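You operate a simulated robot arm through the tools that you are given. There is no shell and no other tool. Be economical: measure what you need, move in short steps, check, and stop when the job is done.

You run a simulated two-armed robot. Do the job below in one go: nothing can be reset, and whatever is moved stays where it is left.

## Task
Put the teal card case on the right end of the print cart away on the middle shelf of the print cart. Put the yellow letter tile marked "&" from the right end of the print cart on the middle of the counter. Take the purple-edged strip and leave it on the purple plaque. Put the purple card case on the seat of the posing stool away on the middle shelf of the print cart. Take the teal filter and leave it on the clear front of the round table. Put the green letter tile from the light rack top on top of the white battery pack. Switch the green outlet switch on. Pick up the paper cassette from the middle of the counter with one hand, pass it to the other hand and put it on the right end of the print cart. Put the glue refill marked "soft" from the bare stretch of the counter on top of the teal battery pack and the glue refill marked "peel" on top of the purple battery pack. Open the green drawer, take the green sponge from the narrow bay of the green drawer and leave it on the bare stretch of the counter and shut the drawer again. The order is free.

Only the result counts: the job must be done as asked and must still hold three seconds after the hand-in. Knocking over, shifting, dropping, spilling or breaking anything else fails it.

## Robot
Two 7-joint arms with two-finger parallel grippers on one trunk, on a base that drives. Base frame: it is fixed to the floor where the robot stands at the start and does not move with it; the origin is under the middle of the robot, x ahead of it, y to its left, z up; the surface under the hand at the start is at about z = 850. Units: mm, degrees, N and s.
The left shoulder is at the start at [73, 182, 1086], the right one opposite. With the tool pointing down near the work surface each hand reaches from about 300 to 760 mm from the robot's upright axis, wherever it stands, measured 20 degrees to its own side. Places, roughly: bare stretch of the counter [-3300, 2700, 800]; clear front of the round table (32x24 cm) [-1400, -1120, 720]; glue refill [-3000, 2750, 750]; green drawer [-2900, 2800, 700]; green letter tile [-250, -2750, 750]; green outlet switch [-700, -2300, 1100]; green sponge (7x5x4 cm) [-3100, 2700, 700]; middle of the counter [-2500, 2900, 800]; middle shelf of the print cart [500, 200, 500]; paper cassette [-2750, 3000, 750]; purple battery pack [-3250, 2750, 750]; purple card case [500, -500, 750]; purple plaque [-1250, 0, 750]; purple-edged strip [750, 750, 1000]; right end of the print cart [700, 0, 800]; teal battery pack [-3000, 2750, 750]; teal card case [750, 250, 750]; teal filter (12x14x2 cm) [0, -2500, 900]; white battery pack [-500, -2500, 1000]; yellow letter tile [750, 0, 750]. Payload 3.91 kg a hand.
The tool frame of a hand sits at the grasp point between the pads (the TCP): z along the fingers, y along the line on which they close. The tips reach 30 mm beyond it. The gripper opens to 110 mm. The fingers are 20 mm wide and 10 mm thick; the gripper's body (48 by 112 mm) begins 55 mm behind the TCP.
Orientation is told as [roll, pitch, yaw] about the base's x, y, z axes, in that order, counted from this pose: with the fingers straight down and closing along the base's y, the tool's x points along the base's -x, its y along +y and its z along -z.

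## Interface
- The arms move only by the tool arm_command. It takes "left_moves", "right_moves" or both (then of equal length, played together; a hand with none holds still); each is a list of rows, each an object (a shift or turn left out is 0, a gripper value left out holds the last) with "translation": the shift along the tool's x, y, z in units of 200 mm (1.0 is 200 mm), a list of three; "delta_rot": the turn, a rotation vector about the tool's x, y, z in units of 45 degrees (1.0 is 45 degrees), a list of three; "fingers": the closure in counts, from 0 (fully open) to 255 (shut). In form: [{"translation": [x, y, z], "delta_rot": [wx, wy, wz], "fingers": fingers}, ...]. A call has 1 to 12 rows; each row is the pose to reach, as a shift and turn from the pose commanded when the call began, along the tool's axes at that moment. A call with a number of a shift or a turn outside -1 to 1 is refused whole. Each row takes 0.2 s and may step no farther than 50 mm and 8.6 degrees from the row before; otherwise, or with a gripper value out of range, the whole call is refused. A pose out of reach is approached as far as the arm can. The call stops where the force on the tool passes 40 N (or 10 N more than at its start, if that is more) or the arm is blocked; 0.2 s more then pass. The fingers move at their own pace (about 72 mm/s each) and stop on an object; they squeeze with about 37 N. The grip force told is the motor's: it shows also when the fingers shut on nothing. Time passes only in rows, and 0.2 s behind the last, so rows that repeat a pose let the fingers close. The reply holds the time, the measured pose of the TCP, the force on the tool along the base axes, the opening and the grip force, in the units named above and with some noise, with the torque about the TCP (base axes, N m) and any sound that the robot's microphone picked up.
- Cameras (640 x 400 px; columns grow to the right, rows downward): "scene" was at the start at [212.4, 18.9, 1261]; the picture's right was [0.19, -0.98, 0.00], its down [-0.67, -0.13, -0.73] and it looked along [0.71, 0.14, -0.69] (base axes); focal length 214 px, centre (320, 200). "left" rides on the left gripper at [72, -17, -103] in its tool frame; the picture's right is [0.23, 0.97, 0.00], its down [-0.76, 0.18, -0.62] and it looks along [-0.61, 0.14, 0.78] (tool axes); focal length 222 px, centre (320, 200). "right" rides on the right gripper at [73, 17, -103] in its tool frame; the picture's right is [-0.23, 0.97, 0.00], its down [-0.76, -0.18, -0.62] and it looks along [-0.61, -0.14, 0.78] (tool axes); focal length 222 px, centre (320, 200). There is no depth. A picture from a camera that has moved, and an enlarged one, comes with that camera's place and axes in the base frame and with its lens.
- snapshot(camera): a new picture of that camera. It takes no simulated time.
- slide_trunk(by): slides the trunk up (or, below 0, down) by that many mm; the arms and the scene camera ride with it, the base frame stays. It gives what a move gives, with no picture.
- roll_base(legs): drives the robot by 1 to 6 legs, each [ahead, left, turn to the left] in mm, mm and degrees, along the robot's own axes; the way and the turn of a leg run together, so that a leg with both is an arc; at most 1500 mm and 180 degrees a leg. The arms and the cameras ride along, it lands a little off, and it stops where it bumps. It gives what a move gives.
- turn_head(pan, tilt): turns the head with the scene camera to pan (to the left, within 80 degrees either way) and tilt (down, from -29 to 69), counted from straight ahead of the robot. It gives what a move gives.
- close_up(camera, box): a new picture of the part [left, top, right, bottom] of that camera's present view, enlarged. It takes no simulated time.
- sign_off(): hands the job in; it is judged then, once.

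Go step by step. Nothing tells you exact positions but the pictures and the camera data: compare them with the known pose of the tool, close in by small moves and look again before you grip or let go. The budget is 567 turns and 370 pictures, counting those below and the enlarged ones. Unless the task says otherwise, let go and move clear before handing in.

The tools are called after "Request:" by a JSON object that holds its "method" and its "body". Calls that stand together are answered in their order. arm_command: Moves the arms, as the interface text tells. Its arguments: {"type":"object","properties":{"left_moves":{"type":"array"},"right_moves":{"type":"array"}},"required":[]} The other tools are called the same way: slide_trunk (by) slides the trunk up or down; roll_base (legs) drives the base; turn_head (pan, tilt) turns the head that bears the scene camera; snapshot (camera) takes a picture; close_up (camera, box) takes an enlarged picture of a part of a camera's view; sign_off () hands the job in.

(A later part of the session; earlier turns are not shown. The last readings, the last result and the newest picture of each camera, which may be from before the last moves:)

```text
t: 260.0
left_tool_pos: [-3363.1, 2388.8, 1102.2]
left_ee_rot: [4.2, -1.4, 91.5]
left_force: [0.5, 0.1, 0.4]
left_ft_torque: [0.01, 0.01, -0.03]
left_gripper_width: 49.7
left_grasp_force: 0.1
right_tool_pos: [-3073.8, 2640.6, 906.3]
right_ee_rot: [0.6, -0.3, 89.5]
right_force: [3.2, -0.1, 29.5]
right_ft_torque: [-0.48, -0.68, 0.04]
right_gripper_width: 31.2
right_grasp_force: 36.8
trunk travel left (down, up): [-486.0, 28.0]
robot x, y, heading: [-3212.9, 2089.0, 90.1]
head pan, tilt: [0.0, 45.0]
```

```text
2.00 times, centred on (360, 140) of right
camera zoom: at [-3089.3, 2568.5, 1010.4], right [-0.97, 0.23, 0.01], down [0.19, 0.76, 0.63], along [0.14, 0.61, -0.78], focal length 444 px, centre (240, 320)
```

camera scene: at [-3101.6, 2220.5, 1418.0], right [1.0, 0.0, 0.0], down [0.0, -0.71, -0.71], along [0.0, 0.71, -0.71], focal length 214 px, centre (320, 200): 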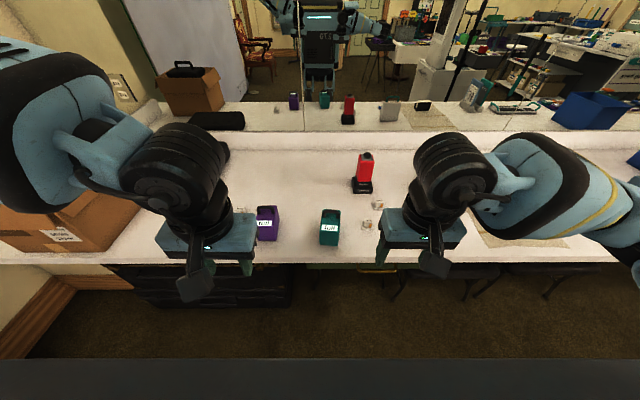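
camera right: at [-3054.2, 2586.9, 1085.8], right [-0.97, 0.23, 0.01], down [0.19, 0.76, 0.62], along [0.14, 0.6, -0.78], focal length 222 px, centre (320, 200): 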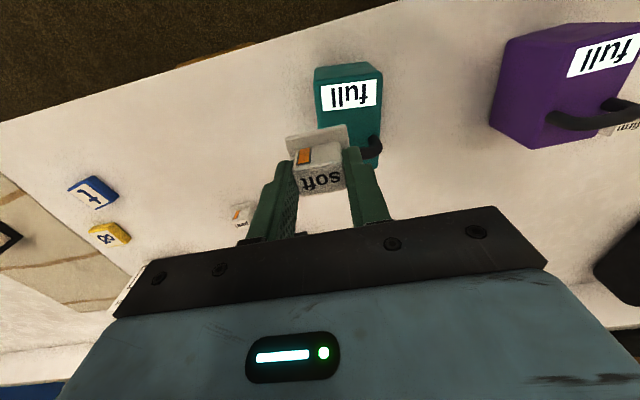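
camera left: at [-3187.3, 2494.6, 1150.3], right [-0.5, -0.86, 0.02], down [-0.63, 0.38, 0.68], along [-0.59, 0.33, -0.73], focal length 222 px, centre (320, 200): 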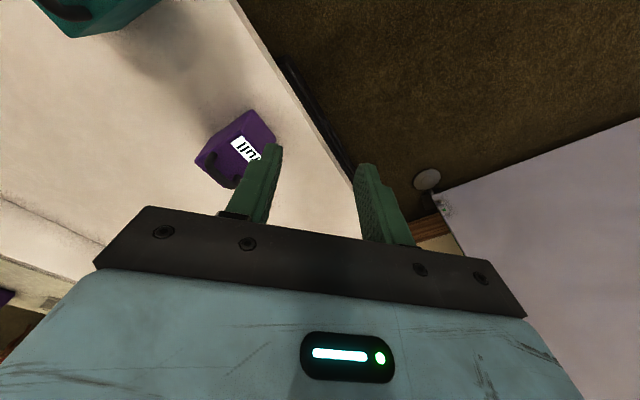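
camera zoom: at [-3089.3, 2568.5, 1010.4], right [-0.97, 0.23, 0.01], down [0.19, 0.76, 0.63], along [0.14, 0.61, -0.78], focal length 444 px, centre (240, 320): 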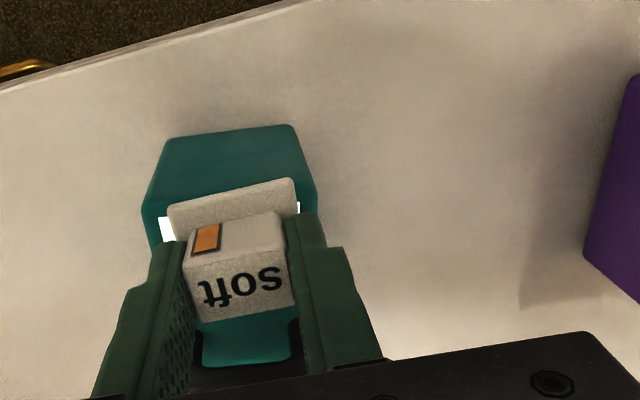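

Request:
{"method": "arm_command", "body": {"right_moves": [{"translation": [0, 0, -0.018]}, {"translation": [0, 0, -0.018], "fingers": 135}, {"translation": [0, 0, -0.018], "fingers": 135}, {"translation": [0, 0, -0.018], "fingers": 135}]}}

Request:
{"method": "arm_command", "body": {"right_moves": [{"translation": [0, 0, -0.1]}, {"translation": [0, 0, -0.3]}, {"translation": [0.1, 0, -0.5]}, {"translation": [0.3, 0, -0.55]}]}}

Request:
{"method": "close_up", "body": {"camera": "scene", "box": [290, 180, 420, 270]}}

Request:
{"method": "snapshot", "body": {"camera": "right"}}

```text
t: 261.0
left_tool_pos: [-3361.2, 2391.3, 1100.6]
left_ee_rot: [4.2, -1.2, 91.6]
left_force: [-0.3, 1.0, 0.3]
left_ft_torque: [0.01, -0.03, 0.0]
left_gripper_width: 49.5
left_grasp_force: 0.0
right_tool_pos: [-3071.9, 2640.0, 906.7]
right_ee_rot: [0.6, 0.2, 89.6]
right_force: [0.0, -0.3, -0.3]
right_ft_torque: [0.05, 0.03, -0.01]
right_gripper_width: 51.6
right_grasp_force: 0.1
trunk travel left (down, up): [-486.0, 28.0]
robot x, y, heading: [-3216.8, 2090.6, 89.8]
head pan, tilt: [0.0, 45.0]
```

```text
t: 262.0
left_tool_pos: [-3360.9, 2390.1, 1099.6]
left_ee_rot: [4.2, -1.2, 91.5]
left_force: [-0.5, 0.1, -0.2]
left_ft_torque: [0.01, 0.01, 0.0]
left_gripper_width: 49.7
left_grasp_force: 0.1
right_tool_pos: [-3069.7, 2581.3, 1018.7]
right_ee_rot: [0.5, 0.0, 89.7]
right_force: [-0.1, -0.2, 0.3]
right_ft_torque: [0.02, 0.0, 0.03]
right_gripper_width: 51.8
right_grasp_force: 0.0
trunk travel left (down, up): [-486.0, 28.0]
robot x, y, heading: [-3214.5, 2089.3, 90.0]
head pan, tilt: [0.0, 45.0]
```

```text
4.44 times, centred on (355, 225) of scene
camera zoom: at [-3212.3, 2220.2, 1418.1], right [1.0, 0.0, 0.0], down [0.0, -0.71, -0.71], along [0.0, 0.71, -0.71], focal length 953 px, centre (164, 89)
```

zoom: 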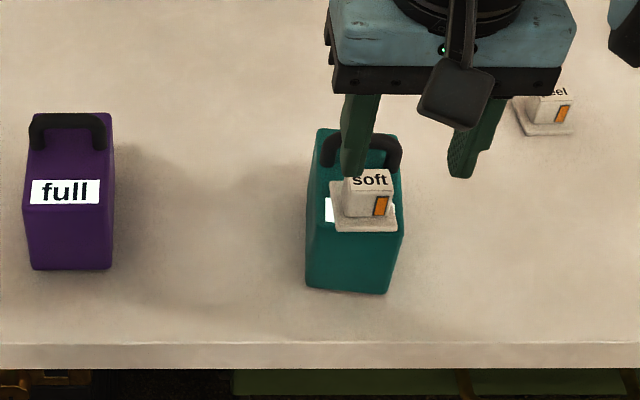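

```text
212 pictures are left
camera right: at [-3087.6, 2508.9, 1121.0], right [-0.97, 0.23, 0.01], down [0.19, 0.76, 0.62], along [0.14, 0.61, -0.78], focal length 222 px, centre (320, 200)
```

right: 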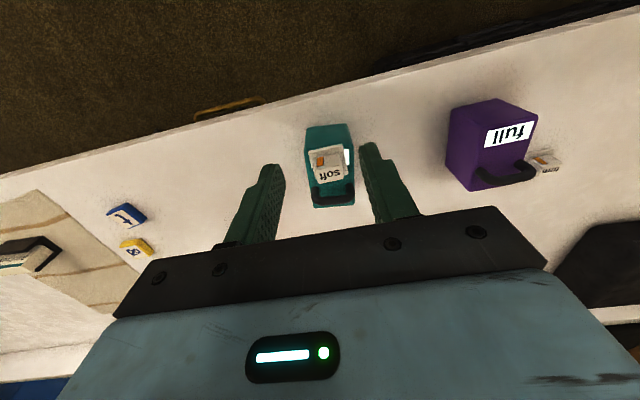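

"soft" stands on the teal pack. Next "peel".

Request:
{"method": "roll_base", "body": {"legs": [[0, -195, 0], [55, 0, 0]]}}

Request:
{"method": "arm_command", "body": {"right_moves": [{"translation": [-0.22, 0, 0.05], "fingers": 90}, {"translation": [-0.44, 0, 0.1]}, {"translation": [-0.66, 0, 0.2]}, {"translation": [-0.88, 0, 0.3]}]}}

Request:
{"method": "snapshot", "body": {"camera": "right"}}

```text
t: 264.9
left_tool_pos: [-3166.3, 2443.6, 1101.2]
left_ee_rot: [4.2, -1.2, 91.4]
left_force: [0.4, 0.4, -0.2]
left_ft_torque: [0.0, 0.01, -0.01]
left_gripper_width: 49.5
left_grasp_force: 0.1
right_tool_pos: [-2874.6, 2635.5, 1016.2]
right_ee_rot: [0.6, 0.0, 89.5]
right_force: [0.7, -0.3, -0.3]
right_ft_torque: [-0.04, -0.01, -0.03]
right_gripper_width: 51.6
right_grasp_force: 0.0
trunk travel left (down, up): [-486.0, 28.0]
robot x, y, heading: [-3019.5, 2141.6, 90.1]
head pan, tilt: [0.0, 45.0]
```

```text
t: 265.9
left_tool_pos: [-3168.2, 2445.2, 1099.4]
left_ee_rot: [4.1, -1.1, 91.4]
left_force: [0.8, -1.1, 0.3]
left_ft_torque: [-0.02, 0.0, 0.02]
left_gripper_width: 49.6
left_grasp_force: 0.0
right_tool_pos: [-2874.4, 2795.3, 962.3]
right_ee_rot: [0.5, -0.1, 89.8]
right_force: [-0.5, -0.4, 0.4]
right_ft_torque: [0.04, -0.12, 0.03]
right_gripper_width: 71.3
right_grasp_force: 0.1
right hand out of reach, approached as far as the arm can: row 4
trunk travel left (down, up): [-486.0, 28.0]
robot x, y, heading: [-3016.3, 2141.0, 89.8]
head pan, tilt: [0.0, 45.0]
```

```text
211 pictures are left
camera right: at [-2891.1, 2723.4, 1065.8], right [-0.97, 0.23, 0.01], down [0.19, 0.76, 0.62], along [0.14, 0.61, -0.78], focal length 222 px, centre (320, 200)
```

right: 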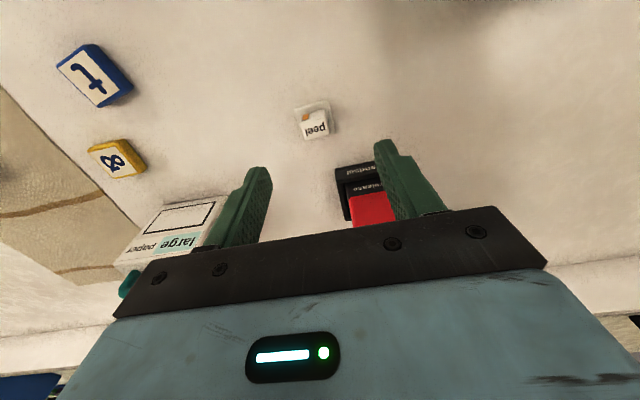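

Request:
{"method": "roll_base", "body": {"legs": [[25, -8, 0]]}}

Request:
{"method": "arm_command", "body": {"right_moves": [{"translation": [0.02, 0, 0.2]}, {"translation": [0.02, 0, 0.4]}]}}

Request:
{"method": "snapshot", "body": {"camera": "right"}}

```text
t: 266.8
left_tool_pos: [-3159.2, 2467.4, 1101.0]
left_ee_rot: [4.2, -1.2, 91.4]
left_force: [-0.3, 0.2, -0.2]
left_ft_torque: [0.01, -0.03, -0.03]
left_gripper_width: 49.7
left_grasp_force: 0.0
right_tool_pos: [-2864.6, 2818.2, 963.0]
right_ee_rot: [0.5, -0.1, 89.7]
right_force: [0.3, 0.5, -0.1]
right_ft_torque: [-0.01, 0.0, 0.03]
right_gripper_width: 71.2
right_grasp_force: 0.1
trunk travel left (down, up): [-486.0, 28.0]
robot x, y, heading: [-3010.1, 2166.3, 89.5]
head pan, tilt: [0.0, 45.0]
```

```text
t: 267.4
left_tool_pos: [-3156.2, 2469.7, 1101.5]
left_ee_rot: [4.2, -1.2, 91.3]
left_force: [-0.3, -1.3, -0.3]
left_ft_torque: [-0.01, 0.0, -0.03]
left_gripper_width: 49.7
left_grasp_force: 0.1
right_tool_pos: [-2863.4, 2809.2, 893.4]
right_ee_rot: [0.4, -0.1, 89.5]
right_force: [0.5, -0.4, 0.0]
right_ft_torque: [0.0, -0.01, -0.01]
right_gripper_width: 71.2
right_grasp_force: 0.1
right hand out of reach, approached as far as the arm can: row 2
trunk travel left (down, up): [-486.0, 28.0]
robot x, y, heading: [-3011.8, 2165.9, 89.7]
head pan, tilt: [0.0, 45.0]
```

```text
210 pictures are left
camera right: at [-2880.6, 2737.1, 996.2], right [-0.97, 0.24, 0.01], down [0.19, 0.76, 0.62], along [0.14, 0.61, -0.78], focal length 222 px, centre (320, 200)
```

right: 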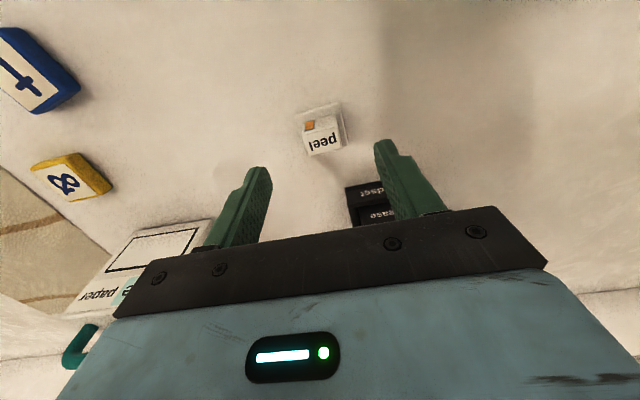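

Request:
{"method": "roll_base", "body": {"legs": [[7, 0, 0]]}}

Request:
{"method": "slide_trunk", "body": {"by": -50}}

Request:
{"method": "snapshot", "body": {"camera": "right"}}

```text
t: 268.1
left_tool_pos: [-3157.2, 2474.0, 1100.3]
left_ee_rot: [4.3, -1.3, 91.3]
left_force: [0.2, -0.4, 0.4]
left_ft_torque: [0.01, 0.05, 0.01]
left_gripper_width: 49.6
left_grasp_force: 0.1
right_tool_pos: [-2863.8, 2813.5, 894.0]
right_ee_rot: [0.5, 0.0, 89.5]
right_force: [0.0, 0.8, 0.2]
right_ft_torque: [0.02, 0.01, 0.01]
right_gripper_width: 71.0
right_grasp_force: 0.1
trunk travel left (down, up): [-486.0, 28.0]
robot x, y, heading: [-3008.4, 2171.9, 89.8]
head pan, tilt: [0.0, 45.0]
```

```text
t: 269.0
left_tool_pos: [-3159.1, 2475.7, 1049.7]
left_ee_rot: [4.2, -1.3, 91.4]
left_force: [-1.2, 0.1, -0.2]
left_ft_torque: [0.02, -0.03, -0.01]
left_gripper_width: 49.6
left_grasp_force: 0.1
right_tool_pos: [-2864.1, 2813.8, 844.8]
right_ee_rot: [0.5, -0.1, 89.6]
right_force: [0.1, 0.4, -0.5]
right_ft_torque: [0.01, -0.05, 0.03]
right_gripper_width: 71.4
right_grasp_force: 0.2
trunk travel left (down, up): [-436.0, 78.0]
robot x, y, heading: [-3009.0, 2175.1, 90.1]
head pan, tilt: [0.0, 45.0]
```

```text
209 pictures are left
camera right: at [-2881.1, 2743.2, 947.9], right [-0.97, 0.23, 0.01], down [0.19, 0.76, 0.62], along [0.14, 0.61, -0.78], focal length 222 px, centre (320, 200)
```

right: 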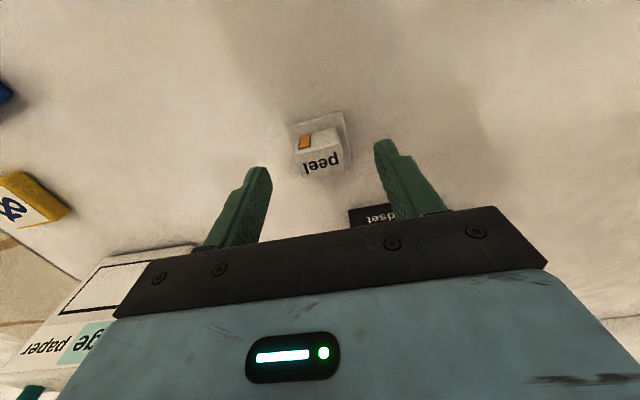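

Request:
{"method": "slide_trunk", "body": {"by": -19}}

Request:
{"method": "arm_command", "body": {"right_moves": [{"fingers": 255}, {"fingers": 255}, {"fingers": 255}, {"fingers": 255}, {"fingers": 255}]}}

Request:
{"method": "slide_trunk", "body": {"by": 80}}

Request:
{"method": "snapshot", "body": {"camera": "right"}}

```text
t: 269.7
left_tool_pos: [-3158.2, 2473.9, 1032.5]
left_ee_rot: [4.2, -1.2, 91.4]
left_force: [0.3, 0.2, 0.6]
left_ft_torque: [0.01, 0.0, 0.03]
left_gripper_width: 49.7
left_grasp_force: 0.0
right_tool_pos: [-2864.0, 2815.4, 826.1]
right_ee_rot: [0.6, 0.0, 89.6]
right_force: [0.1, -1.1, 0.4]
right_ft_torque: [-0.01, -0.01, 0.01]
right_gripper_width: 71.2
right_grasp_force: 0.1
trunk travel left (down, up): [-417.0, 97.0]
robot x, y, heading: [-3007.3, 2172.4, 89.8]
head pan, tilt: [0.0, 45.0]
```

```text
t: 270.9
left_tool_pos: [-3158.6, 2474.6, 1032.9]
left_ee_rot: [4.2, -1.3, 91.4]
left_force: [-0.4, -0.4, 0.1]
left_ft_torque: [-0.01, 0.0, 0.02]
left_gripper_width: 49.7
left_grasp_force: 0.1
right_tool_pos: [-2864.3, 2815.0, 824.8]
right_ee_rot: [0.6, -0.1, 89.6]
right_force: [0.7, 0.0, 2.2]
right_ft_torque: [-0.01, -0.03, -0.03]
right_gripper_width: 30.9
right_grasp_force: 37.2
trunk travel left (down, up): [-417.0, 97.0]
robot x, y, heading: [-3008.8, 2179.0, 89.9]
head pan, tilt: [0.0, 45.0]
```

```text
t: 272.0
left_tool_pos: [-3157.2, 2476.1, 1111.2]
left_ee_rot: [4.2, -1.2, 91.5]
left_force: [-0.1, 0.4, 0.0]
left_ft_torque: [0.0, -0.02, 0.0]
left_gripper_width: 49.5
left_grasp_force: 0.1
right_tool_pos: [-2863.5, 2819.4, 933.1]
right_ee_rot: [0.6, -2.5, 89.5]
right_force: [-0.5, 0.4, -0.6]
right_ft_torque: [0.01, 0.01, -0.01]
right_gripper_width: 30.8
right_grasp_force: 36.8
trunk travel left (down, up): [-497.0, 17.0]
robot x, y, heading: [-3006.8, 2173.3, 89.7]
head pan, tilt: [0.0, 45.0]
```

```text
208 pictures are left
camera right: at [-2880.2, 2744.6, 1032.3], right [-0.97, 0.23, 0.02], down [0.19, 0.73, 0.65], along [0.14, 0.64, -0.76], focal length 222 px, centre (320, 200)
```

right: 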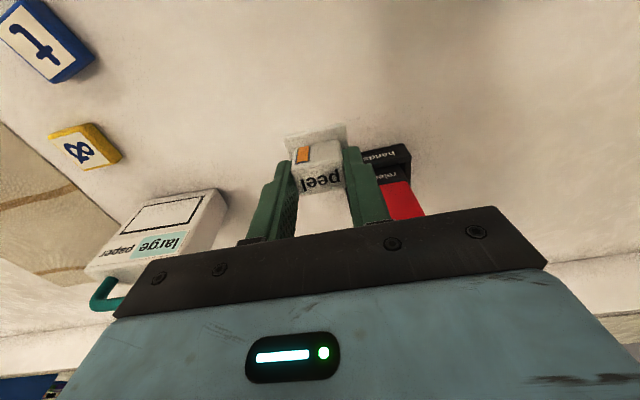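

Got "peel". Retract, level, and move to the purple pack (top front part near [-3281,2659]).

Request:
{"method": "arm_command", "body": {"right_moves": [{"translation": [0.2, 0, -0.05], "delta_rot": [0, 0.055, 0]}, {"translation": [0.4, 0, -0.1], "delta_rot": [0, 0.055, 0]}, {"translation": [0.6, 0, -0.15], "delta_rot": [0, 0.055, 0]}]}}

Request:
{"method": "roll_base", "body": {"legs": [[-60, 0, 0], [0, 415, 0]]}}

Request:
{"method": "snapshot", "body": {"camera": "right"}}

Request:
{"method": "close_up", "body": {"camera": "scene", "box": [290, 180, 460, 286]}}

```text
t: 272.8
left_tool_pos: [-3157.4, 2475.5, 1111.2]
left_ee_rot: [4.3, -1.2, 91.4]
left_force: [0.3, -0.6, -0.5]
left_ft_torque: [0.0, 0.03, -0.03]
left_gripper_width: 49.4
left_grasp_force: 0.1
right_tool_pos: [-2864.7, 2699.9, 958.9]
right_ee_rot: [0.6, -0.2, 89.5]
right_force: [-0.6, -0.8, 0.9]
right_ft_torque: [0.01, 0.01, -0.01]
right_gripper_width: 30.7
right_grasp_force: 36.8
trunk travel left (down, up): [-497.0, 17.0]
robot x, y, heading: [-3008.9, 2171.4, 89.8]
head pan, tilt: [0.0, 45.0]
```

```text
t: 277.6
left_tool_pos: [-3571.9, 2415.7, 1111.0]
left_ee_rot: [4.3, -1.1, 91.5]
left_force: [1.5, 0.8, 0.2]
left_ft_torque: [0.0, -0.02, -0.03]
left_gripper_width: 49.6
left_grasp_force: 0.0
right_tool_pos: [-3278.5, 2641.7, 959.1]
right_ee_rot: [0.6, -0.2, 89.6]
right_force: [0.4, 0.1, -0.8]
right_ft_torque: [-0.01, 0.01, -0.03]
right_gripper_width: 30.8
right_grasp_force: 36.9
trunk travel left (down, up): [-497.0, 17.0]
robot x, y, heading: [-3421.6, 2116.4, 90.0]
head pan, tilt: [0.0, 45.0]
```

```text
207 pictures are left
camera right: at [-3295.4, 2570.3, 1062.0], right [-0.97, 0.23, 0.01], down [0.19, 0.76, 0.62], along [0.14, 0.61, -0.78], focal length 222 px, centre (320, 200)
```

right: 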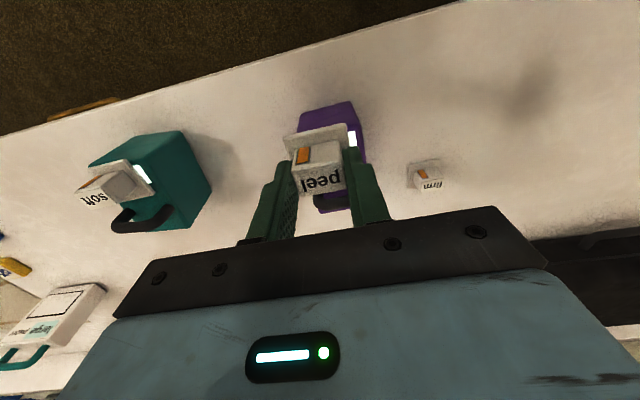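

```text
3.76 times, centred on (375, 233) of scene
camera zoom: at [-3422.6, 2232.7, 1430.3], right [1.0, 0.0, 0.0], down [0.0, -0.71, -0.71], along [0.0, 0.71, -0.71], focal length 807 px, centre (113, 76)
```

zoom: 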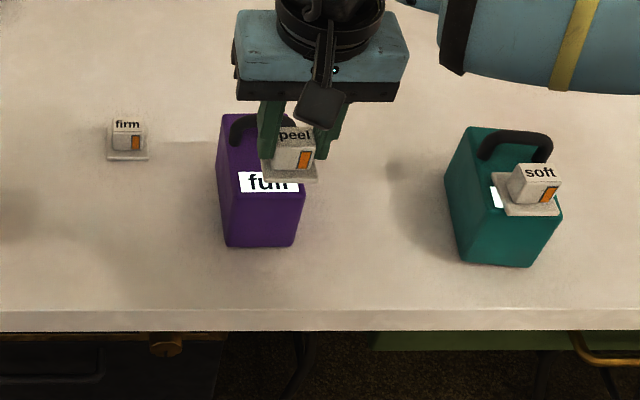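

Request:
{"method": "arm_command", "body": {"right_moves": [{"translation": [-0.115, 0.057, 0.05]}, {"translation": [-0.115, 0.057, 0.2]}]}}

Request:
{"method": "close_up", "body": {"camera": "scene", "box": [290, 180, 460, 286]}}

Request:
{"method": "close_up", "body": {"camera": "right", "box": [200, 40, 520, 240]}}

```text
t: 278.2
left_tool_pos: [-3570.4, 2416.9, 1111.2]
left_ee_rot: [4.2, -1.2, 91.4]
left_force: [-0.7, 0.0, 0.4]
left_ft_torque: [0.01, 0.02, -0.01]
left_gripper_width: 49.6
left_grasp_force: 0.0
right_tool_pos: [-3289.9, 2664.9, 919.6]
right_ee_rot: [0.5, 0.0, 89.5]
right_force: [-0.2, 0.0, -0.2]
right_ft_torque: [0.01, -0.02, -0.01]
right_gripper_width: 30.9
right_grasp_force: 37.1
trunk travel left (down, up): [-497.0, 17.0]
robot x, y, heading: [-3421.6, 2116.2, 89.8]
head pan, tilt: [0.0, 45.0]
```

```text
3.76 times, centred on (375, 233) of scene
camera zoom: at [-3422.1, 2232.8, 1430.2], right [1.0, 0.0, 0.0], down [0.0, -0.71, -0.71], along [0.0, 0.71, -0.71], focal length 807 px, centre (113, 76)
```

zoom: 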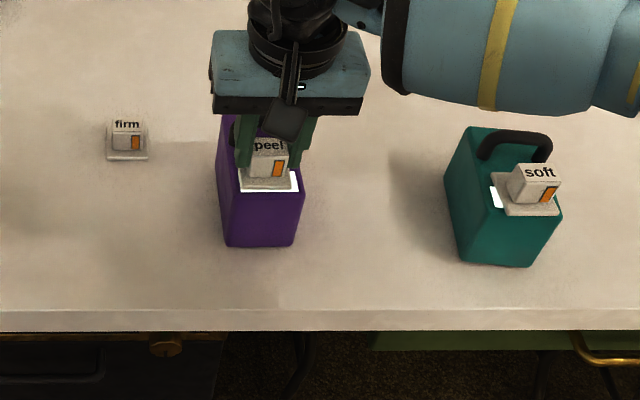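

```text
2.00 times, centred on (360, 140) of right
camera zoom: at [-3306.2, 2593.9, 1021.9], right [-0.97, 0.23, 0.01], down [0.19, 0.76, 0.62], along [0.14, 0.61, -0.78], focal length 444 px, centre (240, 320)
```

zoom: 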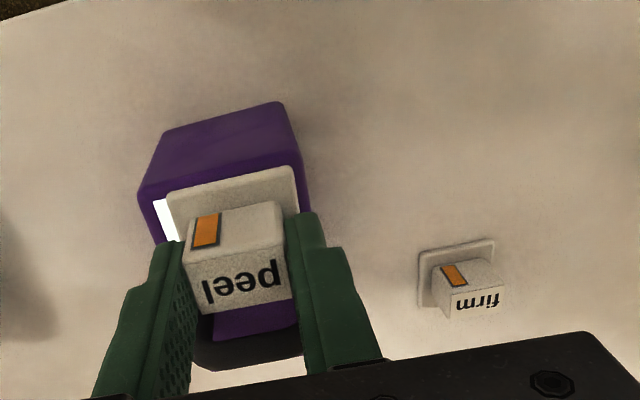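

Request:
{"method": "arm_command", "body": {"right_moves": [{"translation": [0, -0.02, 0.03]}, {"translation": [0, -0.02, 0.055]}, {"translation": [0, -0.02, 0.055]}]}}

Request:
{"method": "arm_command", "body": {"right_moves": [{"translation": [0, 0, 0.015]}, {"translation": [0, 0, 0.02]}, {"translation": [0, 0, 0.02]}]}}

```text
t: 279.0
left_tool_pos: [-3572.3, 2415.8, 1112.1]
left_ee_rot: [4.2, -1.3, 91.4]
left_force: [0.6, 1.6, -0.3]
left_ft_torque: [0.03, -0.03, 0.01]
left_gripper_width: 49.7
left_grasp_force: 0.0
right_tool_pos: [-3287.1, 2665.7, 910.2]
right_ee_rot: [0.6, -0.3, 89.6]
right_force: [0.8, 0.3, 7.0]
right_ft_torque: [-0.12, -0.19, 0.07]
right_gripper_width: 30.9
right_grasp_force: 37.0
trunk travel left (down, up): [-497.0, 17.0]
robot x, y, heading: [-3424.0, 2115.1, 90.1]
head pan, tilt: [0.0, 45.0]
```

```text
t: 279.8
left_tool_pos: [-3571.2, 2414.4, 1112.3]
left_ee_rot: [4.3, -1.4, 91.3]
left_force: [0.3, 0.5, 0.4]
left_ft_torque: [0.0, -0.01, 0.02]
left_gripper_width: 49.5
left_grasp_force: 0.1
right_tool_pos: [-3287.2, 2665.2, 909.1]
right_ee_rot: [0.6, -0.7, 89.5]
right_force: [3.9, 0.1, 33.6]
right_ft_torque: [-0.29, -0.37, 0.03]
right_gripper_width: 30.7
right_grasp_force: 37.3
trunk travel left (down, up): [-497.0, 17.0]
robot x, y, heading: [-3424.4, 2114.1, 89.9]
head pan, tilt: [0.0, 45.0]
```

Contact. Ease up, release, lift.

Request:
{"method": "arm_command", "body": {"right_moves": [{"translation": [0, 0, -0.02]}, {"translation": [0, 0, -0.02], "fingers": 135}, {"translation": [0, 0, -0.02], "fingers": 135}, {"translation": [0, 0, -0.02], "fingers": 135}]}}

Request:
{"method": "arm_command", "body": {"right_moves": [{"translation": [0, 0, -0.1]}, {"translation": [0, 0, -0.3]}, {"translation": [0.1, 0, -0.5]}, {"translation": [0.3, 0, -0.55]}, {"translation": [0.5, 0, -0.6]}]}}

Request:
{"method": "close_up", "body": {"camera": "scene", "box": [290, 180, 460, 286]}}

```text
t: 280.8
left_tool_pos: [-3572.4, 2417.5, 1111.6]
left_ee_rot: [4.2, -1.3, 91.4]
left_force: [-0.3, -0.4, -0.2]
left_ft_torque: [0.01, 0.0, 0.01]
left_gripper_width: 49.5
left_grasp_force: 0.0
right_tool_pos: [-3285.1, 2663.9, 907.9]
right_ee_rot: [0.6, 0.0, 89.7]
right_force: [0.5, -0.7, 0.0]
right_ft_torque: [0.04, -0.01, 0.0]
right_gripper_width: 51.6
right_grasp_force: 0.1
trunk travel left (down, up): [-497.0, 17.0]
robot x, y, heading: [-3418.3, 2119.2, 90.1]
head pan, tilt: [0.0, 45.0]
```

```text
t: 282.0
left_tool_pos: [-3571.7, 2416.2, 1112.1]
left_ee_rot: [4.3, -1.3, 91.4]
left_force: [-0.1, -0.3, 0.7]
left_ft_torque: [0.01, 0.0, 0.01]
left_gripper_width: 49.7
left_grasp_force: 0.1
right_tool_pos: [-3285.8, 2562.9, 1026.7]
right_ee_rot: [0.5, -0.2, 89.5]
right_force: [0.1, 0.1, 0.0]
right_ft_torque: [0.02, 0.03, -0.02]
right_gripper_width: 51.8
right_grasp_force: 0.0
trunk travel left (down, up): [-497.0, 17.0]
robot x, y, heading: [-3423.9, 2110.4, 90.0]
head pan, tilt: [0.0, 45.0]
```

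```text
3.76 times, centred on (375, 233) of scene
camera zoom: at [-3422.5, 2231.8, 1430.4], right [1.0, 0.0, 0.0], down [0.0, -0.71, -0.71], along [0.0, 0.71, -0.71], focal length 807 px, centre (113, 76)
```

zoom: 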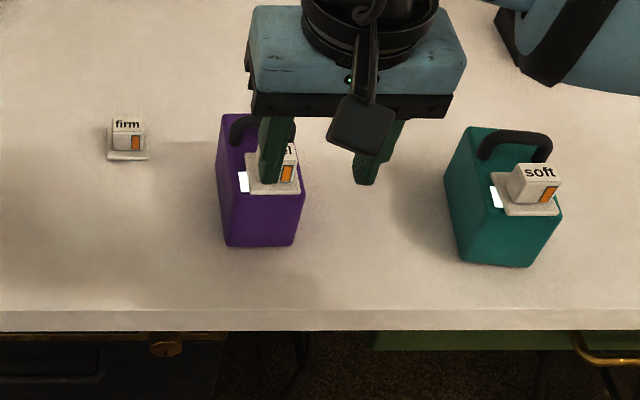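

Both refills are on their packs. Now the green drawer: I back off to look at its front and handle.

Request:
{"method": "roll_base", "body": {"legs": [[-230, 0, 0], [0, -400, 0]]}}

Request:
{"method": "turn_head", "body": {"pan": 0, "tilt": 50}}

Request:
{"method": "snapshot", "body": {"camera": "scene"}}

Request:
{"method": "close_up", "body": {"camera": "scene", "box": [250, 130, 490, 280]}}

```text
t: 287.4
left_tool_pos: [-3171.0, 2185.0, 1111.7]
left_ee_rot: [4.2, -1.2, 91.6]
left_force: [-0.4, 0.9, 1.1]
left_ft_torque: [-0.01, 0.0, 0.02]
left_gripper_width: 49.6
left_grasp_force: 0.1
right_tool_pos: [-2886.5, 2334.2, 1027.8]
right_ee_rot: [0.6, -0.2, 89.6]
right_force: [-0.3, 0.5, 0.8]
right_ft_torque: [-0.02, 0.02, 0.0]
right_gripper_width: 52.0
right_grasp_force: 0.1
trunk travel left (down, up): [-497.0, 17.0]
robot x, y, heading: [-3020.7, 1879.2, 89.9]
head pan, tilt: [0.0, 45.0]
```

```text
t: 288.0
left_tool_pos: [-3172.7, 2185.1, 1112.5]
left_ee_rot: [4.1, -1.1, 91.4]
left_force: [-1.1, -0.4, 0.5]
left_ft_torque: [-0.01, 0.04, 0.01]
left_gripper_width: 49.8
left_grasp_force: 0.1
right_tool_pos: [-2887.1, 2333.8, 1026.7]
right_ee_rot: [0.6, -0.1, 89.7]
right_force: [-0.3, 0.4, 0.5]
right_ft_torque: [-0.01, -0.01, 0.02]
right_gripper_width: 51.9
right_grasp_force: 0.0
trunk travel left (down, up): [-497.0, 17.0]
robot x, y, heading: [-3021.7, 1883.1, 89.8]
head pan, tilt: [0.0, 50.0]
```

```text
202 pictures are left
camera scene: at [-3022.6, 1997.1, 1423.4], right [1.0, 0.0, 0.0], down [0.0, -0.77, -0.64], along [0.0, 0.64, -0.77], focal length 214 px, centre (320, 200)
```

scene: 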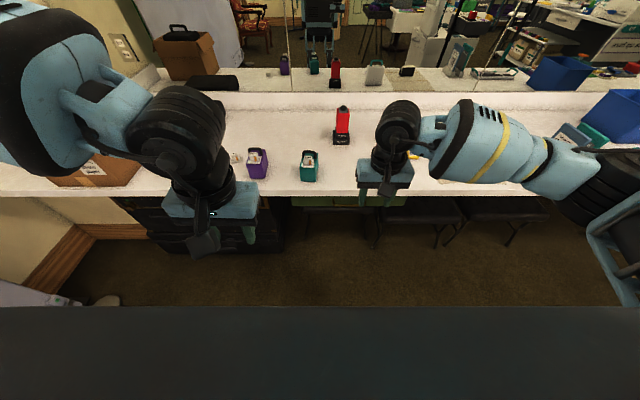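

```text
2.67 times, centred on (370, 205) of scene
camera zoom: at [-3022.6, 1997.1, 1423.4], right [1.0, 0.0, 0.0], down [0.0, -0.77, -0.64], along [0.0, 0.64, -0.77], focal length 572 px, centre (187, 187)
```

zoom: 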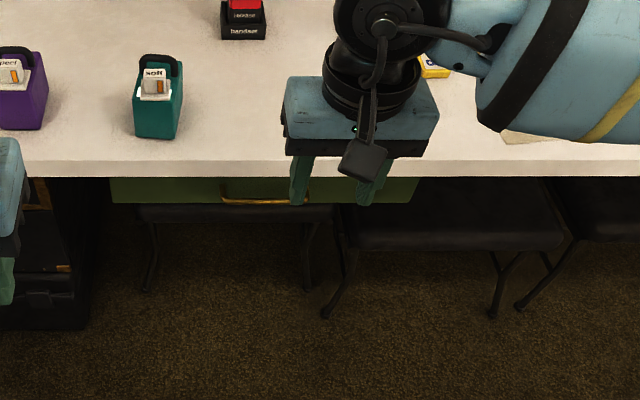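

Request:
{"method": "slide_trunk", "body": {"by": -240}}

Request:
{"method": "turn_head", "body": {"pan": 0, "tilt": 35}}

Request:
{"method": "snapshot", "body": {"camera": "scene"}}

Request:
{"method": "close_up", "body": {"camera": "scene", "box": [230, 130, 470, 280]}}

Request:
{"method": "snapshot", "body": {"camera": "right"}}

```text
t: 290.5
left_tool_pos: [-3172.2, 2188.5, 864.6]
left_ee_rot: [4.3, 1.5, 91.5]
left_force: [-0.1, 0.0, 0.8]
left_ft_torque: [0.01, 0.0, 0.02]
left_gripper_width: 49.7
left_grasp_force: 0.1
right_tool_pos: [-2887.1, 2333.4, 788.3]
right_ee_rot: [0.6, -0.2, 89.7]
right_force: [0.2, -0.1, -0.4]
right_ft_torque: [0.01, 0.04, 0.02]
right_gripper_width: 51.9
right_grasp_force: 0.1
trunk travel left (down, up): [-257.0, 257.0]
robot x, y, heading: [-3024.4, 1882.6, 90.1]
head pan, tilt: [0.0, 50.0]
```

```text
t: 291.3
left_tool_pos: [-3171.7, 2188.9, 865.0]
left_ee_rot: [4.4, 1.6, 91.5]
left_force: [-0.3, -1.3, 0.5]
left_ft_torque: [-0.05, -0.02, 0.01]
left_gripper_width: 49.4
left_grasp_force: 0.0
right_tool_pos: [-2887.5, 2333.6, 787.9]
right_ee_rot: [0.7, -0.3, 89.7]
right_force: [0.3, 0.6, 0.2]
right_ft_torque: [0.0, -0.02, -0.01]
right_gripper_width: 52.0
right_grasp_force: 0.0
trunk travel left (down, up): [-257.0, 257.0]
robot x, y, heading: [-3021.3, 1881.1, 90.0]
head pan, tilt: [0.0, 35.0]
```

```text
200 pictures are left
camera scene: at [-3022.5, 2131.3, 1180.2], right [1.0, 0.0, 0.0], down [0.0, -0.57, -0.82], along [0.0, 0.82, -0.57], focal length 214 px, centre (320, 200)
```

scene: 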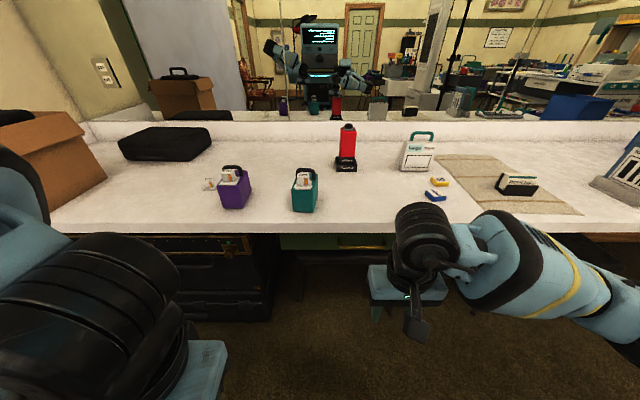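

```text
2.67 times, centred on (350, 205) of scene
camera zoom: at [-3022.5, 2131.3, 1180.2], right [1.0, 0.0, 0.0], down [0.0, -0.57, -0.82], along [0.0, 0.82, -0.57], focal length 572 px, centre (240, 187)
```

zoom: 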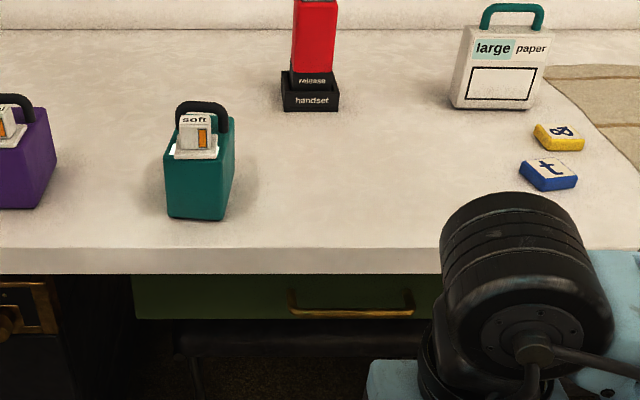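

```text
198 pictures are left
camera right: at [-2903.4, 2262.0, 890.7], right [-0.97, 0.23, 0.01], down [0.19, 0.76, 0.62], along [0.14, 0.61, -0.78], focal length 222 px, centre (320, 200)
```

right: 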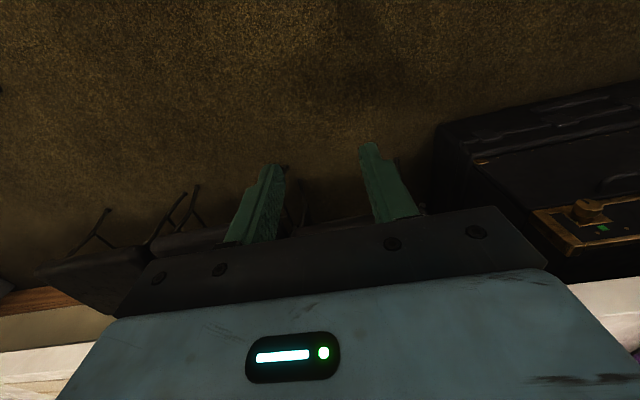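

The handle bar is about [-2899, ~2567, 706], 140 wide. I turn the right hand to point forward with the fingers closing vertically.

Request:
{"method": "arm_command", "body": {"right_moves": [{"delta_rot": [0, 0, 0.18]}, {"delta_rot": [0, 0, 0.36]}, {"delta_rot": [0, 0, 0.54]}, {"delta_rot": [0, 0, 0.72]}, {"delta_rot": [0, 0, 0.9]}, {"delta_rot": [0, 0, 1]}]}}

Request:
{"method": "arm_command", "body": {"right_moves": [{"delta_rot": [0, 0, 0.18]}, {"delta_rot": [0, 0, 0.36]}, {"delta_rot": [0, 0, 0.54]}, {"delta_rot": [0, 0, 0.72]}, {"delta_rot": [0, 0, 0.9]}, {"delta_rot": [0, 0, 1]}]}}

Request:
{"method": "arm_command", "body": {"right_moves": [{"delta_rot": [-0.18, 0, 0]}, {"delta_rot": [-0.36, 0, 0]}, {"delta_rot": [-0.54, 0, 0]}, {"delta_rot": [-0.72, 0, 0]}, {"delta_rot": [-0.9, 0, 0]}, {"delta_rot": [-1, 0, 0]}]}}

Request:
{"method": "arm_command", "body": {"right_moves": [{"delta_rot": [-0.18, 0, 0]}, {"delta_rot": [-0.36, 0, 0]}, {"delta_rot": [-0.54, 0, 0]}, {"delta_rot": [-0.72, 0, 0]}, {"delta_rot": [-0.9, 0, 0]}, {"delta_rot": [-1, 0, 0]}]}}

Request:
{"method": "snapshot", "body": {"camera": "right"}}

```text
t: 292.7
left_tool_pos: [-3173.1, 2189.2, 865.2]
left_ee_rot: [4.4, 1.5, 91.5]
left_force: [0.1, -0.8, 0.1]
left_ft_torque: [-0.02, 0.0, -0.01]
left_gripper_width: 49.6
left_grasp_force: 0.2
right_tool_pos: [-2886.4, 2333.9, 788.5]
right_ee_rot: [0.5, 0.4, 44.5]
right_force: [-0.9, 0.0, 0.0]
right_ft_torque: [0.0, 0.05, -0.03]
right_gripper_width: 51.8
right_grasp_force: 0.1
trunk travel left (down, up): [-257.0, 257.0]
robot x, y, heading: [-3023.3, 1886.7, 89.8]
head pan, tilt: [0.0, 35.0]
```

```text
t: 294.1
left_tool_pos: [-3171.7, 2189.4, 864.6]
left_ee_rot: [4.3, 1.5, 91.7]
left_force: [-0.6, -0.4, 0.1]
left_ft_torque: [-0.02, 0.01, 0.0]
left_gripper_width: 49.5
left_grasp_force: 0.2
right_tool_pos: [-2886.1, 2332.7, 786.9]
right_ee_rot: [0.2, 0.5, -0.4]
right_force: [-0.9, 0.3, -0.1]
right_ft_torque: [0.04, -0.01, -0.03]
right_gripper_width: 52.0
right_grasp_force: 0.0
trunk travel left (down, up): [-257.0, 257.0]
robot x, y, heading: [-3027.1, 1885.6, 90.0]
head pan, tilt: [0.0, 35.0]
```

```text
t: 295.5
left_tool_pos: [-3171.7, 2187.3, 864.8]
left_ee_rot: [4.2, 1.5, 91.5]
left_force: [0.1, 0.1, -0.1]
left_ft_torque: [-0.01, -0.04, 0.02]
left_gripper_width: 49.5
left_grasp_force: 0.1
right_tool_pos: [-2886.7, 2334.3, 787.0]
right_ee_rot: [45.2, 0.7, -0.3]
right_force: [0.0, 0.4, 0.1]
right_ft_torque: [-0.01, -0.03, 0.01]
right_gripper_width: 51.9
right_grasp_force: 0.0
trunk travel left (down, up): [-257.0, 257.0]
robot x, y, heading: [-3021.4, 1881.2, 90.0]
head pan, tilt: [0.0, 35.0]
```

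```text
t: 296.9
left_tool_pos: [-3172.1, 2188.7, 866.3]
left_ee_rot: [4.2, 1.5, 91.5]
left_force: [-0.1, 0.5, -0.3]
left_ft_torque: [0.01, 0.02, 0.01]
left_gripper_width: 49.5
left_grasp_force: 0.1
right_tool_pos: [-2931.7, 2375.1, 826.9]
right_ee_rot: [89.7, 0.6, -0.6]
right_force: [-0.2, -0.4, 0.2]
right_ft_torque: [-0.01, 0.01, 0.0]
right_gripper_width: 51.8
right_grasp_force: 0.0
right hand out of reach, approached as far as the arm can: row 4, 5, 6
trunk travel left (down, up): [-257.0, 257.0]
robot x, y, heading: [-3021.1, 1885.7, 89.7]
head pan, tilt: [0.0, 35.0]
```

```text
197 pictures are left
camera right: at [-3005.0, 2273.9, 844.8], right [0.24, 0.0, 0.97], down [0.75, -0.63, -0.18], along [0.61, 0.78, -0.15], focal length 222 px, centre (320, 200)
```

right: 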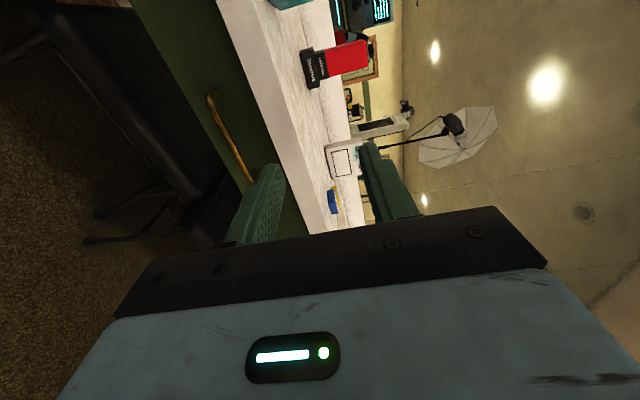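

Request:
{"method": "arm_command", "body": {"right_moves": [{"translation": [-0.05, -0.2, 0]}, {"translation": [-0.1, -0.4, 0]}, {"translation": [-0.15, -0.6, 0]}, {"translation": [-0.2, -0.71, 0]}]}}

Request:
{"method": "snapshot", "body": {"camera": "right"}}

```text
t: 297.9
left_tool_pos: [-3171.8, 2187.9, 865.1]
left_ee_rot: [4.3, 1.5, 91.6]
left_force: [0.0, 0.0, -0.6]
left_ft_torque: [0.04, 0.01, 0.01]
left_gripper_width: 49.9
left_grasp_force: 0.1
right_tool_pos: [-2970.5, 2381.9, 777.9]
right_ee_rot: [90.0, 0.6, -0.5]
right_force: [-0.1, -0.6, 0.2]
right_ft_torque: [0.0, -0.02, -0.01]
right_gripper_width: 52.0
right_grasp_force: 0.1
right hand out of reach, approached as far as the arm can: row 1, 2, 3, 4
trunk travel left (down, up): [-257.0, 257.0]
robot x, y, heading: [-3024.6, 1884.9, 90.0]
head pan, tilt: [0.0, 35.0]
```

```text
196 pictures are left
camera right: at [-3044.0, 2279.9, 795.4], right [0.24, 0.0, 0.97], down [0.75, -0.63, -0.18], along [0.61, 0.78, -0.15], focal length 222 px, centre (320, 200)
```

right: 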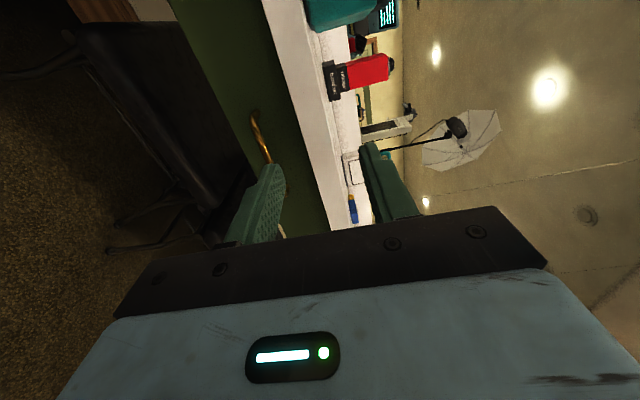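

Request:
{"method": "arm_command", "body": {"right_moves": [{"translation": [-0.1, -0.05, 0.15]}, {"translation": [-0.2, -0.1, 0.3]}, {"translation": [-0.3, -0.2, 0.45]}, {"translation": [-0.4, -0.3, 0.55]}]}}

Request:
{"method": "snapshot", "body": {"camera": "right"}}

```text
t: 298.9
left_tool_pos: [-3173.0, 2188.1, 864.1]
left_ee_rot: [4.3, 1.5, 91.6]
left_force: [0.1, 0.3, 0.1]
left_ft_torque: [-0.03, 0.01, 0.0]
left_gripper_width: 49.5
left_grasp_force: 0.0
right_tool_pos: [-2979.8, 2433.7, 791.2]
right_ee_rot: [90.1, 0.6, -0.6]
right_force: [-0.3, 0.7, 0.4]
right_ft_torque: [0.01, -0.01, 0.0]
right_gripper_width: 51.7
right_grasp_force: 0.1
right hand out of reach, approached as far as the arm can: row 1, 2, 3, 4
trunk travel left (down, up): [-257.0, 257.0]
robot x, y, heading: [-3022.5, 1881.2, 89.7]
head pan, tilt: [0.0, 35.0]
```

```text
195 pictures are left
camera right: at [-3053.0, 2332.9, 808.2], right [0.24, 0.0, 0.97], down [0.75, -0.63, -0.18], along [0.61, 0.78, -0.15], focal length 222 px, centre (320, 200)
```

right: 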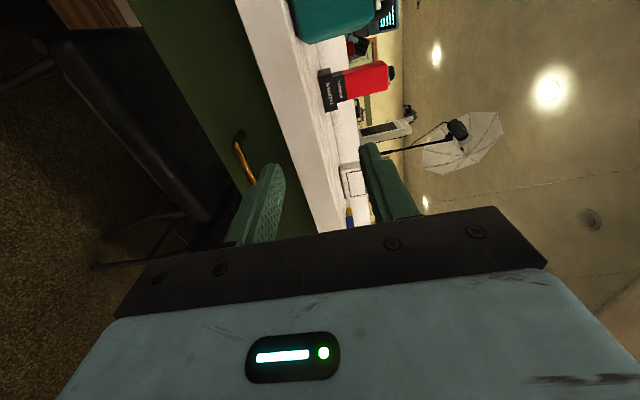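

I reduce the tilt to ~55°, which avoids the wrist limit.

Request:
{"method": "arm_command", "body": {"right_moves": [{"translation": [-0.05, 0, -0.05], "delta_rot": [0.18, 0, 0]}, {"translation": [-0.1, 0, -0.1], "delta_rot": [0.36, 0, 0]}, {"translation": [-0.2, 0, -0.15], "delta_rot": [0.54, 0, 0]}, {"translation": [-0.3, 0, -0.2], "delta_rot": [0.7, 0, 0]}, {"translation": [-0.4, 0, -0.2], "delta_rot": [0.75, 0, 0]}]}}

Request:
{"method": "snapshot", "body": {"camera": "right"}}

```text
t: 300.1
left_tool_pos: [-3171.4, 2188.6, 864.8]
left_ee_rot: [4.4, 1.5, 91.5]
left_force: [0.4, -0.4, -0.5]
left_ft_torque: [0.0, 0.02, 0.02]
left_gripper_width: 49.9
left_grasp_force: 0.0
right_tool_pos: [-2898.6, 2393.6, 790.2]
right_ee_rot: [56.2, 0.6, -0.3]
right_force: [0.2, -0.6, 0.9]
right_ft_torque: [-0.01, 0.03, 0.0]
right_gripper_width: 51.8
right_grasp_force: 0.0
trunk travel left (down, up): [-257.0, 257.0]
robot x, y, heading: [-3025.7, 1885.2, 90.2]
head pan, tilt: [0.0, 35.0]
```

```text
194 pictures are left
camera right: at [-2970.6, 2318.1, 862.4], right [0.24, 0.54, 0.81], down [0.76, -0.62, 0.19], along [0.6, 0.57, -0.56], focal length 222 px, centre (320, 200)
```

right: 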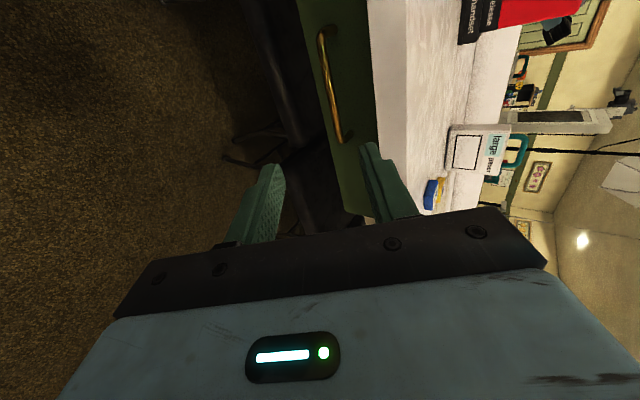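

The handle is seen clearly at about [-2897,2590,680]. I approach along the finger axis.

Request:
{"method": "arm_command", "body": {"right_moves": [{"translation": [0, 0.03, 0.2]}, {"translation": [0, 0.05, 0.4]}, {"translation": [0, 0.08, 0.6]}, {"translation": [0, 0.08, 0.8]}]}}

Request:
{"method": "snapshot", "body": {"camera": "right"}}

```text
t: 301.1
left_tool_pos: [-3171.3, 2189.1, 864.9]
left_ee_rot: [4.4, 1.5, 91.5]
left_force: [0.1, 0.3, -0.1]
left_ft_torque: [-0.04, 0.01, -0.01]
left_gripper_width: 49.7
left_grasp_force: 0.0
right_tool_pos: [-2898.5, 2535.9, 713.2]
right_ee_rot: [56.4, 0.5, -0.3]
right_force: [0.4, -0.2, -0.2]
right_ft_torque: [-0.03, 0.01, -0.01]
right_gripper_width: 51.7
right_grasp_force: 0.0
trunk travel left (down, up): [-257.0, 257.0]
robot x, y, heading: [-3023.2, 1887.4, 90.0]
head pan, tilt: [0.0, 35.0]
```

```text
193 pictures are left
camera right: at [-2971.6, 2460.5, 786.5], right [0.24, 0.54, 0.81], down [0.76, -0.62, 0.19], along [0.6, 0.57, -0.56], focal length 222 px, centre (320, 200)
```

right: 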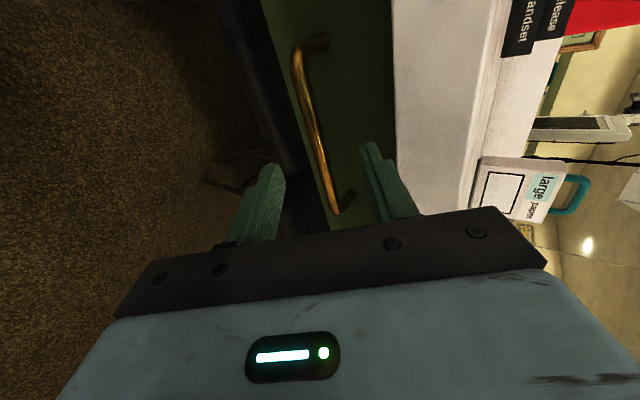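

Request:
{"method": "arm_command", "body": {"right_moves": [{"translation": [0, 0.01, 0.13]}, {"translation": [0, 0.01, 0.25]}]}}

Request:
{"method": "snapshot", "body": {"camera": "right"}}

```text
t: 301.7
left_tool_pos: [-3171.2, 2187.1, 865.5]
left_ee_rot: [4.3, 1.4, 91.5]
left_force: [1.0, -0.9, 0.0]
left_ft_torque: [-0.02, 0.03, 0.03]
left_gripper_width: 49.5
left_grasp_force: 0.0
right_tool_pos: [-2898.6, 2576.5, 690.6]
right_ee_rot: [56.5, 0.6, -0.3]
right_force: [1.8, -8.6, 5.3]
right_ft_torque: [0.37, 0.03, -0.06]
right_gripper_width: 51.5
right_grasp_force: 0.0
trunk travel left (down, up): [-257.0, 257.0]
robot x, y, heading: [-3022.7, 1881.8, 89.9]
head pan, tilt: [0.0, 35.0]
```

```text
192 pictures are left
camera right: at [-2971.5, 2501.5, 761.9], right [0.24, 0.54, 0.81], down [0.76, -0.62, 0.19], along [0.6, 0.57, -0.56], focal length 222 px, centre (320, 200)
```

right: 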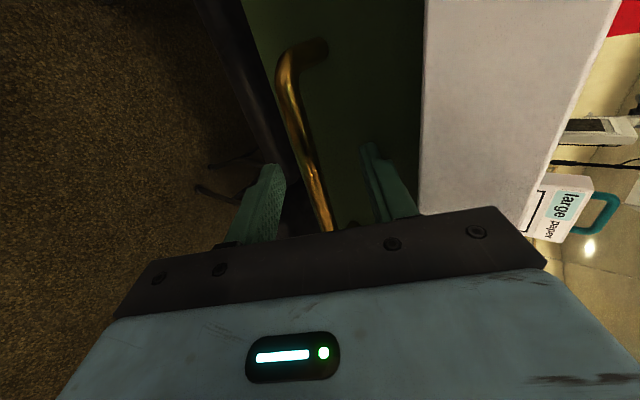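

The bar is between the fingers; close on it.

Request:
{"method": "arm_command", "body": {"right_moves": [{"translation": [0, 0, -0.02], "fingers": 255}, {"translation": [0, 0, -0.02], "fingers": 255}, {"translation": [0, 0, -0.02], "fingers": 255}, {"translation": [0, 0, -0.02], "fingers": 255}]}}

Request:
{"method": "snapshot", "body": {"camera": "right"}}

```text
t: 302.7
left_tool_pos: [-3170.9, 2189.2, 864.0]
left_ee_rot: [4.3, 1.5, 91.6]
left_force: [0.6, 0.3, -0.2]
left_ft_torque: [0.02, 0.02, 0.02]
left_gripper_width: 49.4
left_grasp_force: 0.1
right_tool_pos: [-2898.7, 2573.5, 688.3]
right_ee_rot: [55.9, 0.5, -0.1]
right_force: [-1.1, -5.2, -18.8]
right_ft_torque: [-0.32, -0.7, 0.5]
right_gripper_width: 11.9
right_grasp_force: 45.1
trunk travel left (down, up): [-257.0, 257.0]
robot x, y, heading: [-3022.9, 1883.9, 90.2]
head pan, tilt: [0.0, 35.0]
```

```text
191 pictures are left
camera right: at [-2971.5, 2498.9, 760.4], right [0.24, 0.54, 0.81], down [0.76, -0.62, 0.19], along [0.6, 0.57, -0.56], focal length 222 px, centre (320, 200)
```

right: 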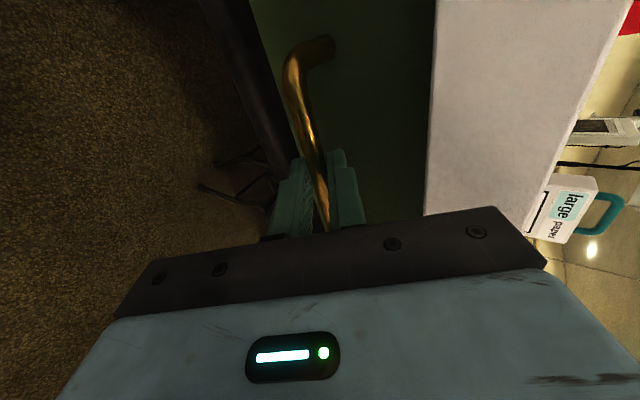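

Request:
{"method": "arm_command", "body": {"right_moves": [{"translation": [0, -0.015, 0.01]}, {"translation": [0, -0.015, 0.01]}]}}

Request:
{"method": "roll_base", "body": {"legs": [[-40, 0, 0]]}}

Request:
{"method": "snapshot", "body": {"camera": "right"}}

```text
t: 303.3
left_tool_pos: [-3171.7, 2187.7, 865.9]
left_ee_rot: [4.4, 1.4, 91.4]
left_force: [-0.1, -0.6, 0.1]
left_ft_torque: [-0.02, 0.0, -0.02]
left_gripper_width: 49.4
left_grasp_force: 0.0
right_tool_pos: [-2899.6, 2574.2, 687.9]
right_ee_rot: [56.4, 0.5, -0.4]
right_force: [-0.4, -18.0, -8.2]
right_ft_torque: [-0.29, -0.65, 0.57]
right_gripper_width: 11.6
right_grasp_force: 44.4
trunk travel left (down, up): [-257.0, 257.0]
robot x, y, heading: [-3020.5, 1882.8, 89.8]
head pan, tilt: [0.0, 35.0]
```

```text
t: 304.2
left_tool_pos: [-3172.2, 2148.4, 864.0]
left_ee_rot: [4.3, 1.6, 91.6]
left_force: [-0.2, 0.4, 0.1]
left_ft_torque: [0.02, 0.0, -0.01]
left_gripper_width: 49.7
left_grasp_force: 0.1
right_tool_pos: [-2899.4, 2535.9, 687.4]
right_ee_rot: [56.3, 0.6, -0.3]
right_force: [-5.0, 1.1, -11.4]
right_ft_torque: [-0.09, -0.7, 0.44]
right_gripper_width: 11.5
right_grasp_force: 44.6
trunk travel left (down, up): [-257.0, 257.0]
robot x, y, heading: [-3018.7, 1842.6, 90.0]
head pan, tilt: [0.0, 35.0]
```

```text
190 pictures are left
camera right: at [-2971.6, 2460.7, 759.8], right [0.24, 0.54, 0.81], down [0.76, -0.62, 0.19], along [0.6, 0.57, -0.56], focal length 222 px, centre (320, 200)
```

right: 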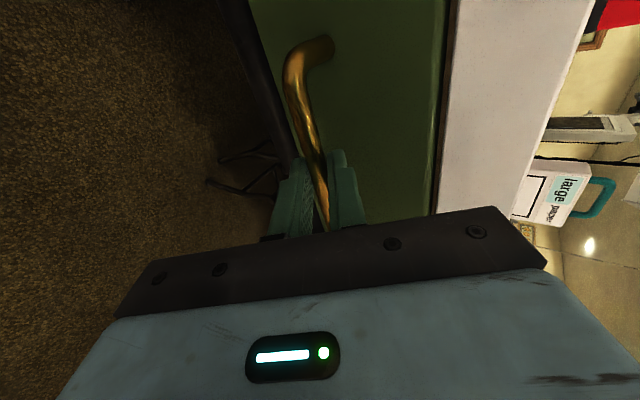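

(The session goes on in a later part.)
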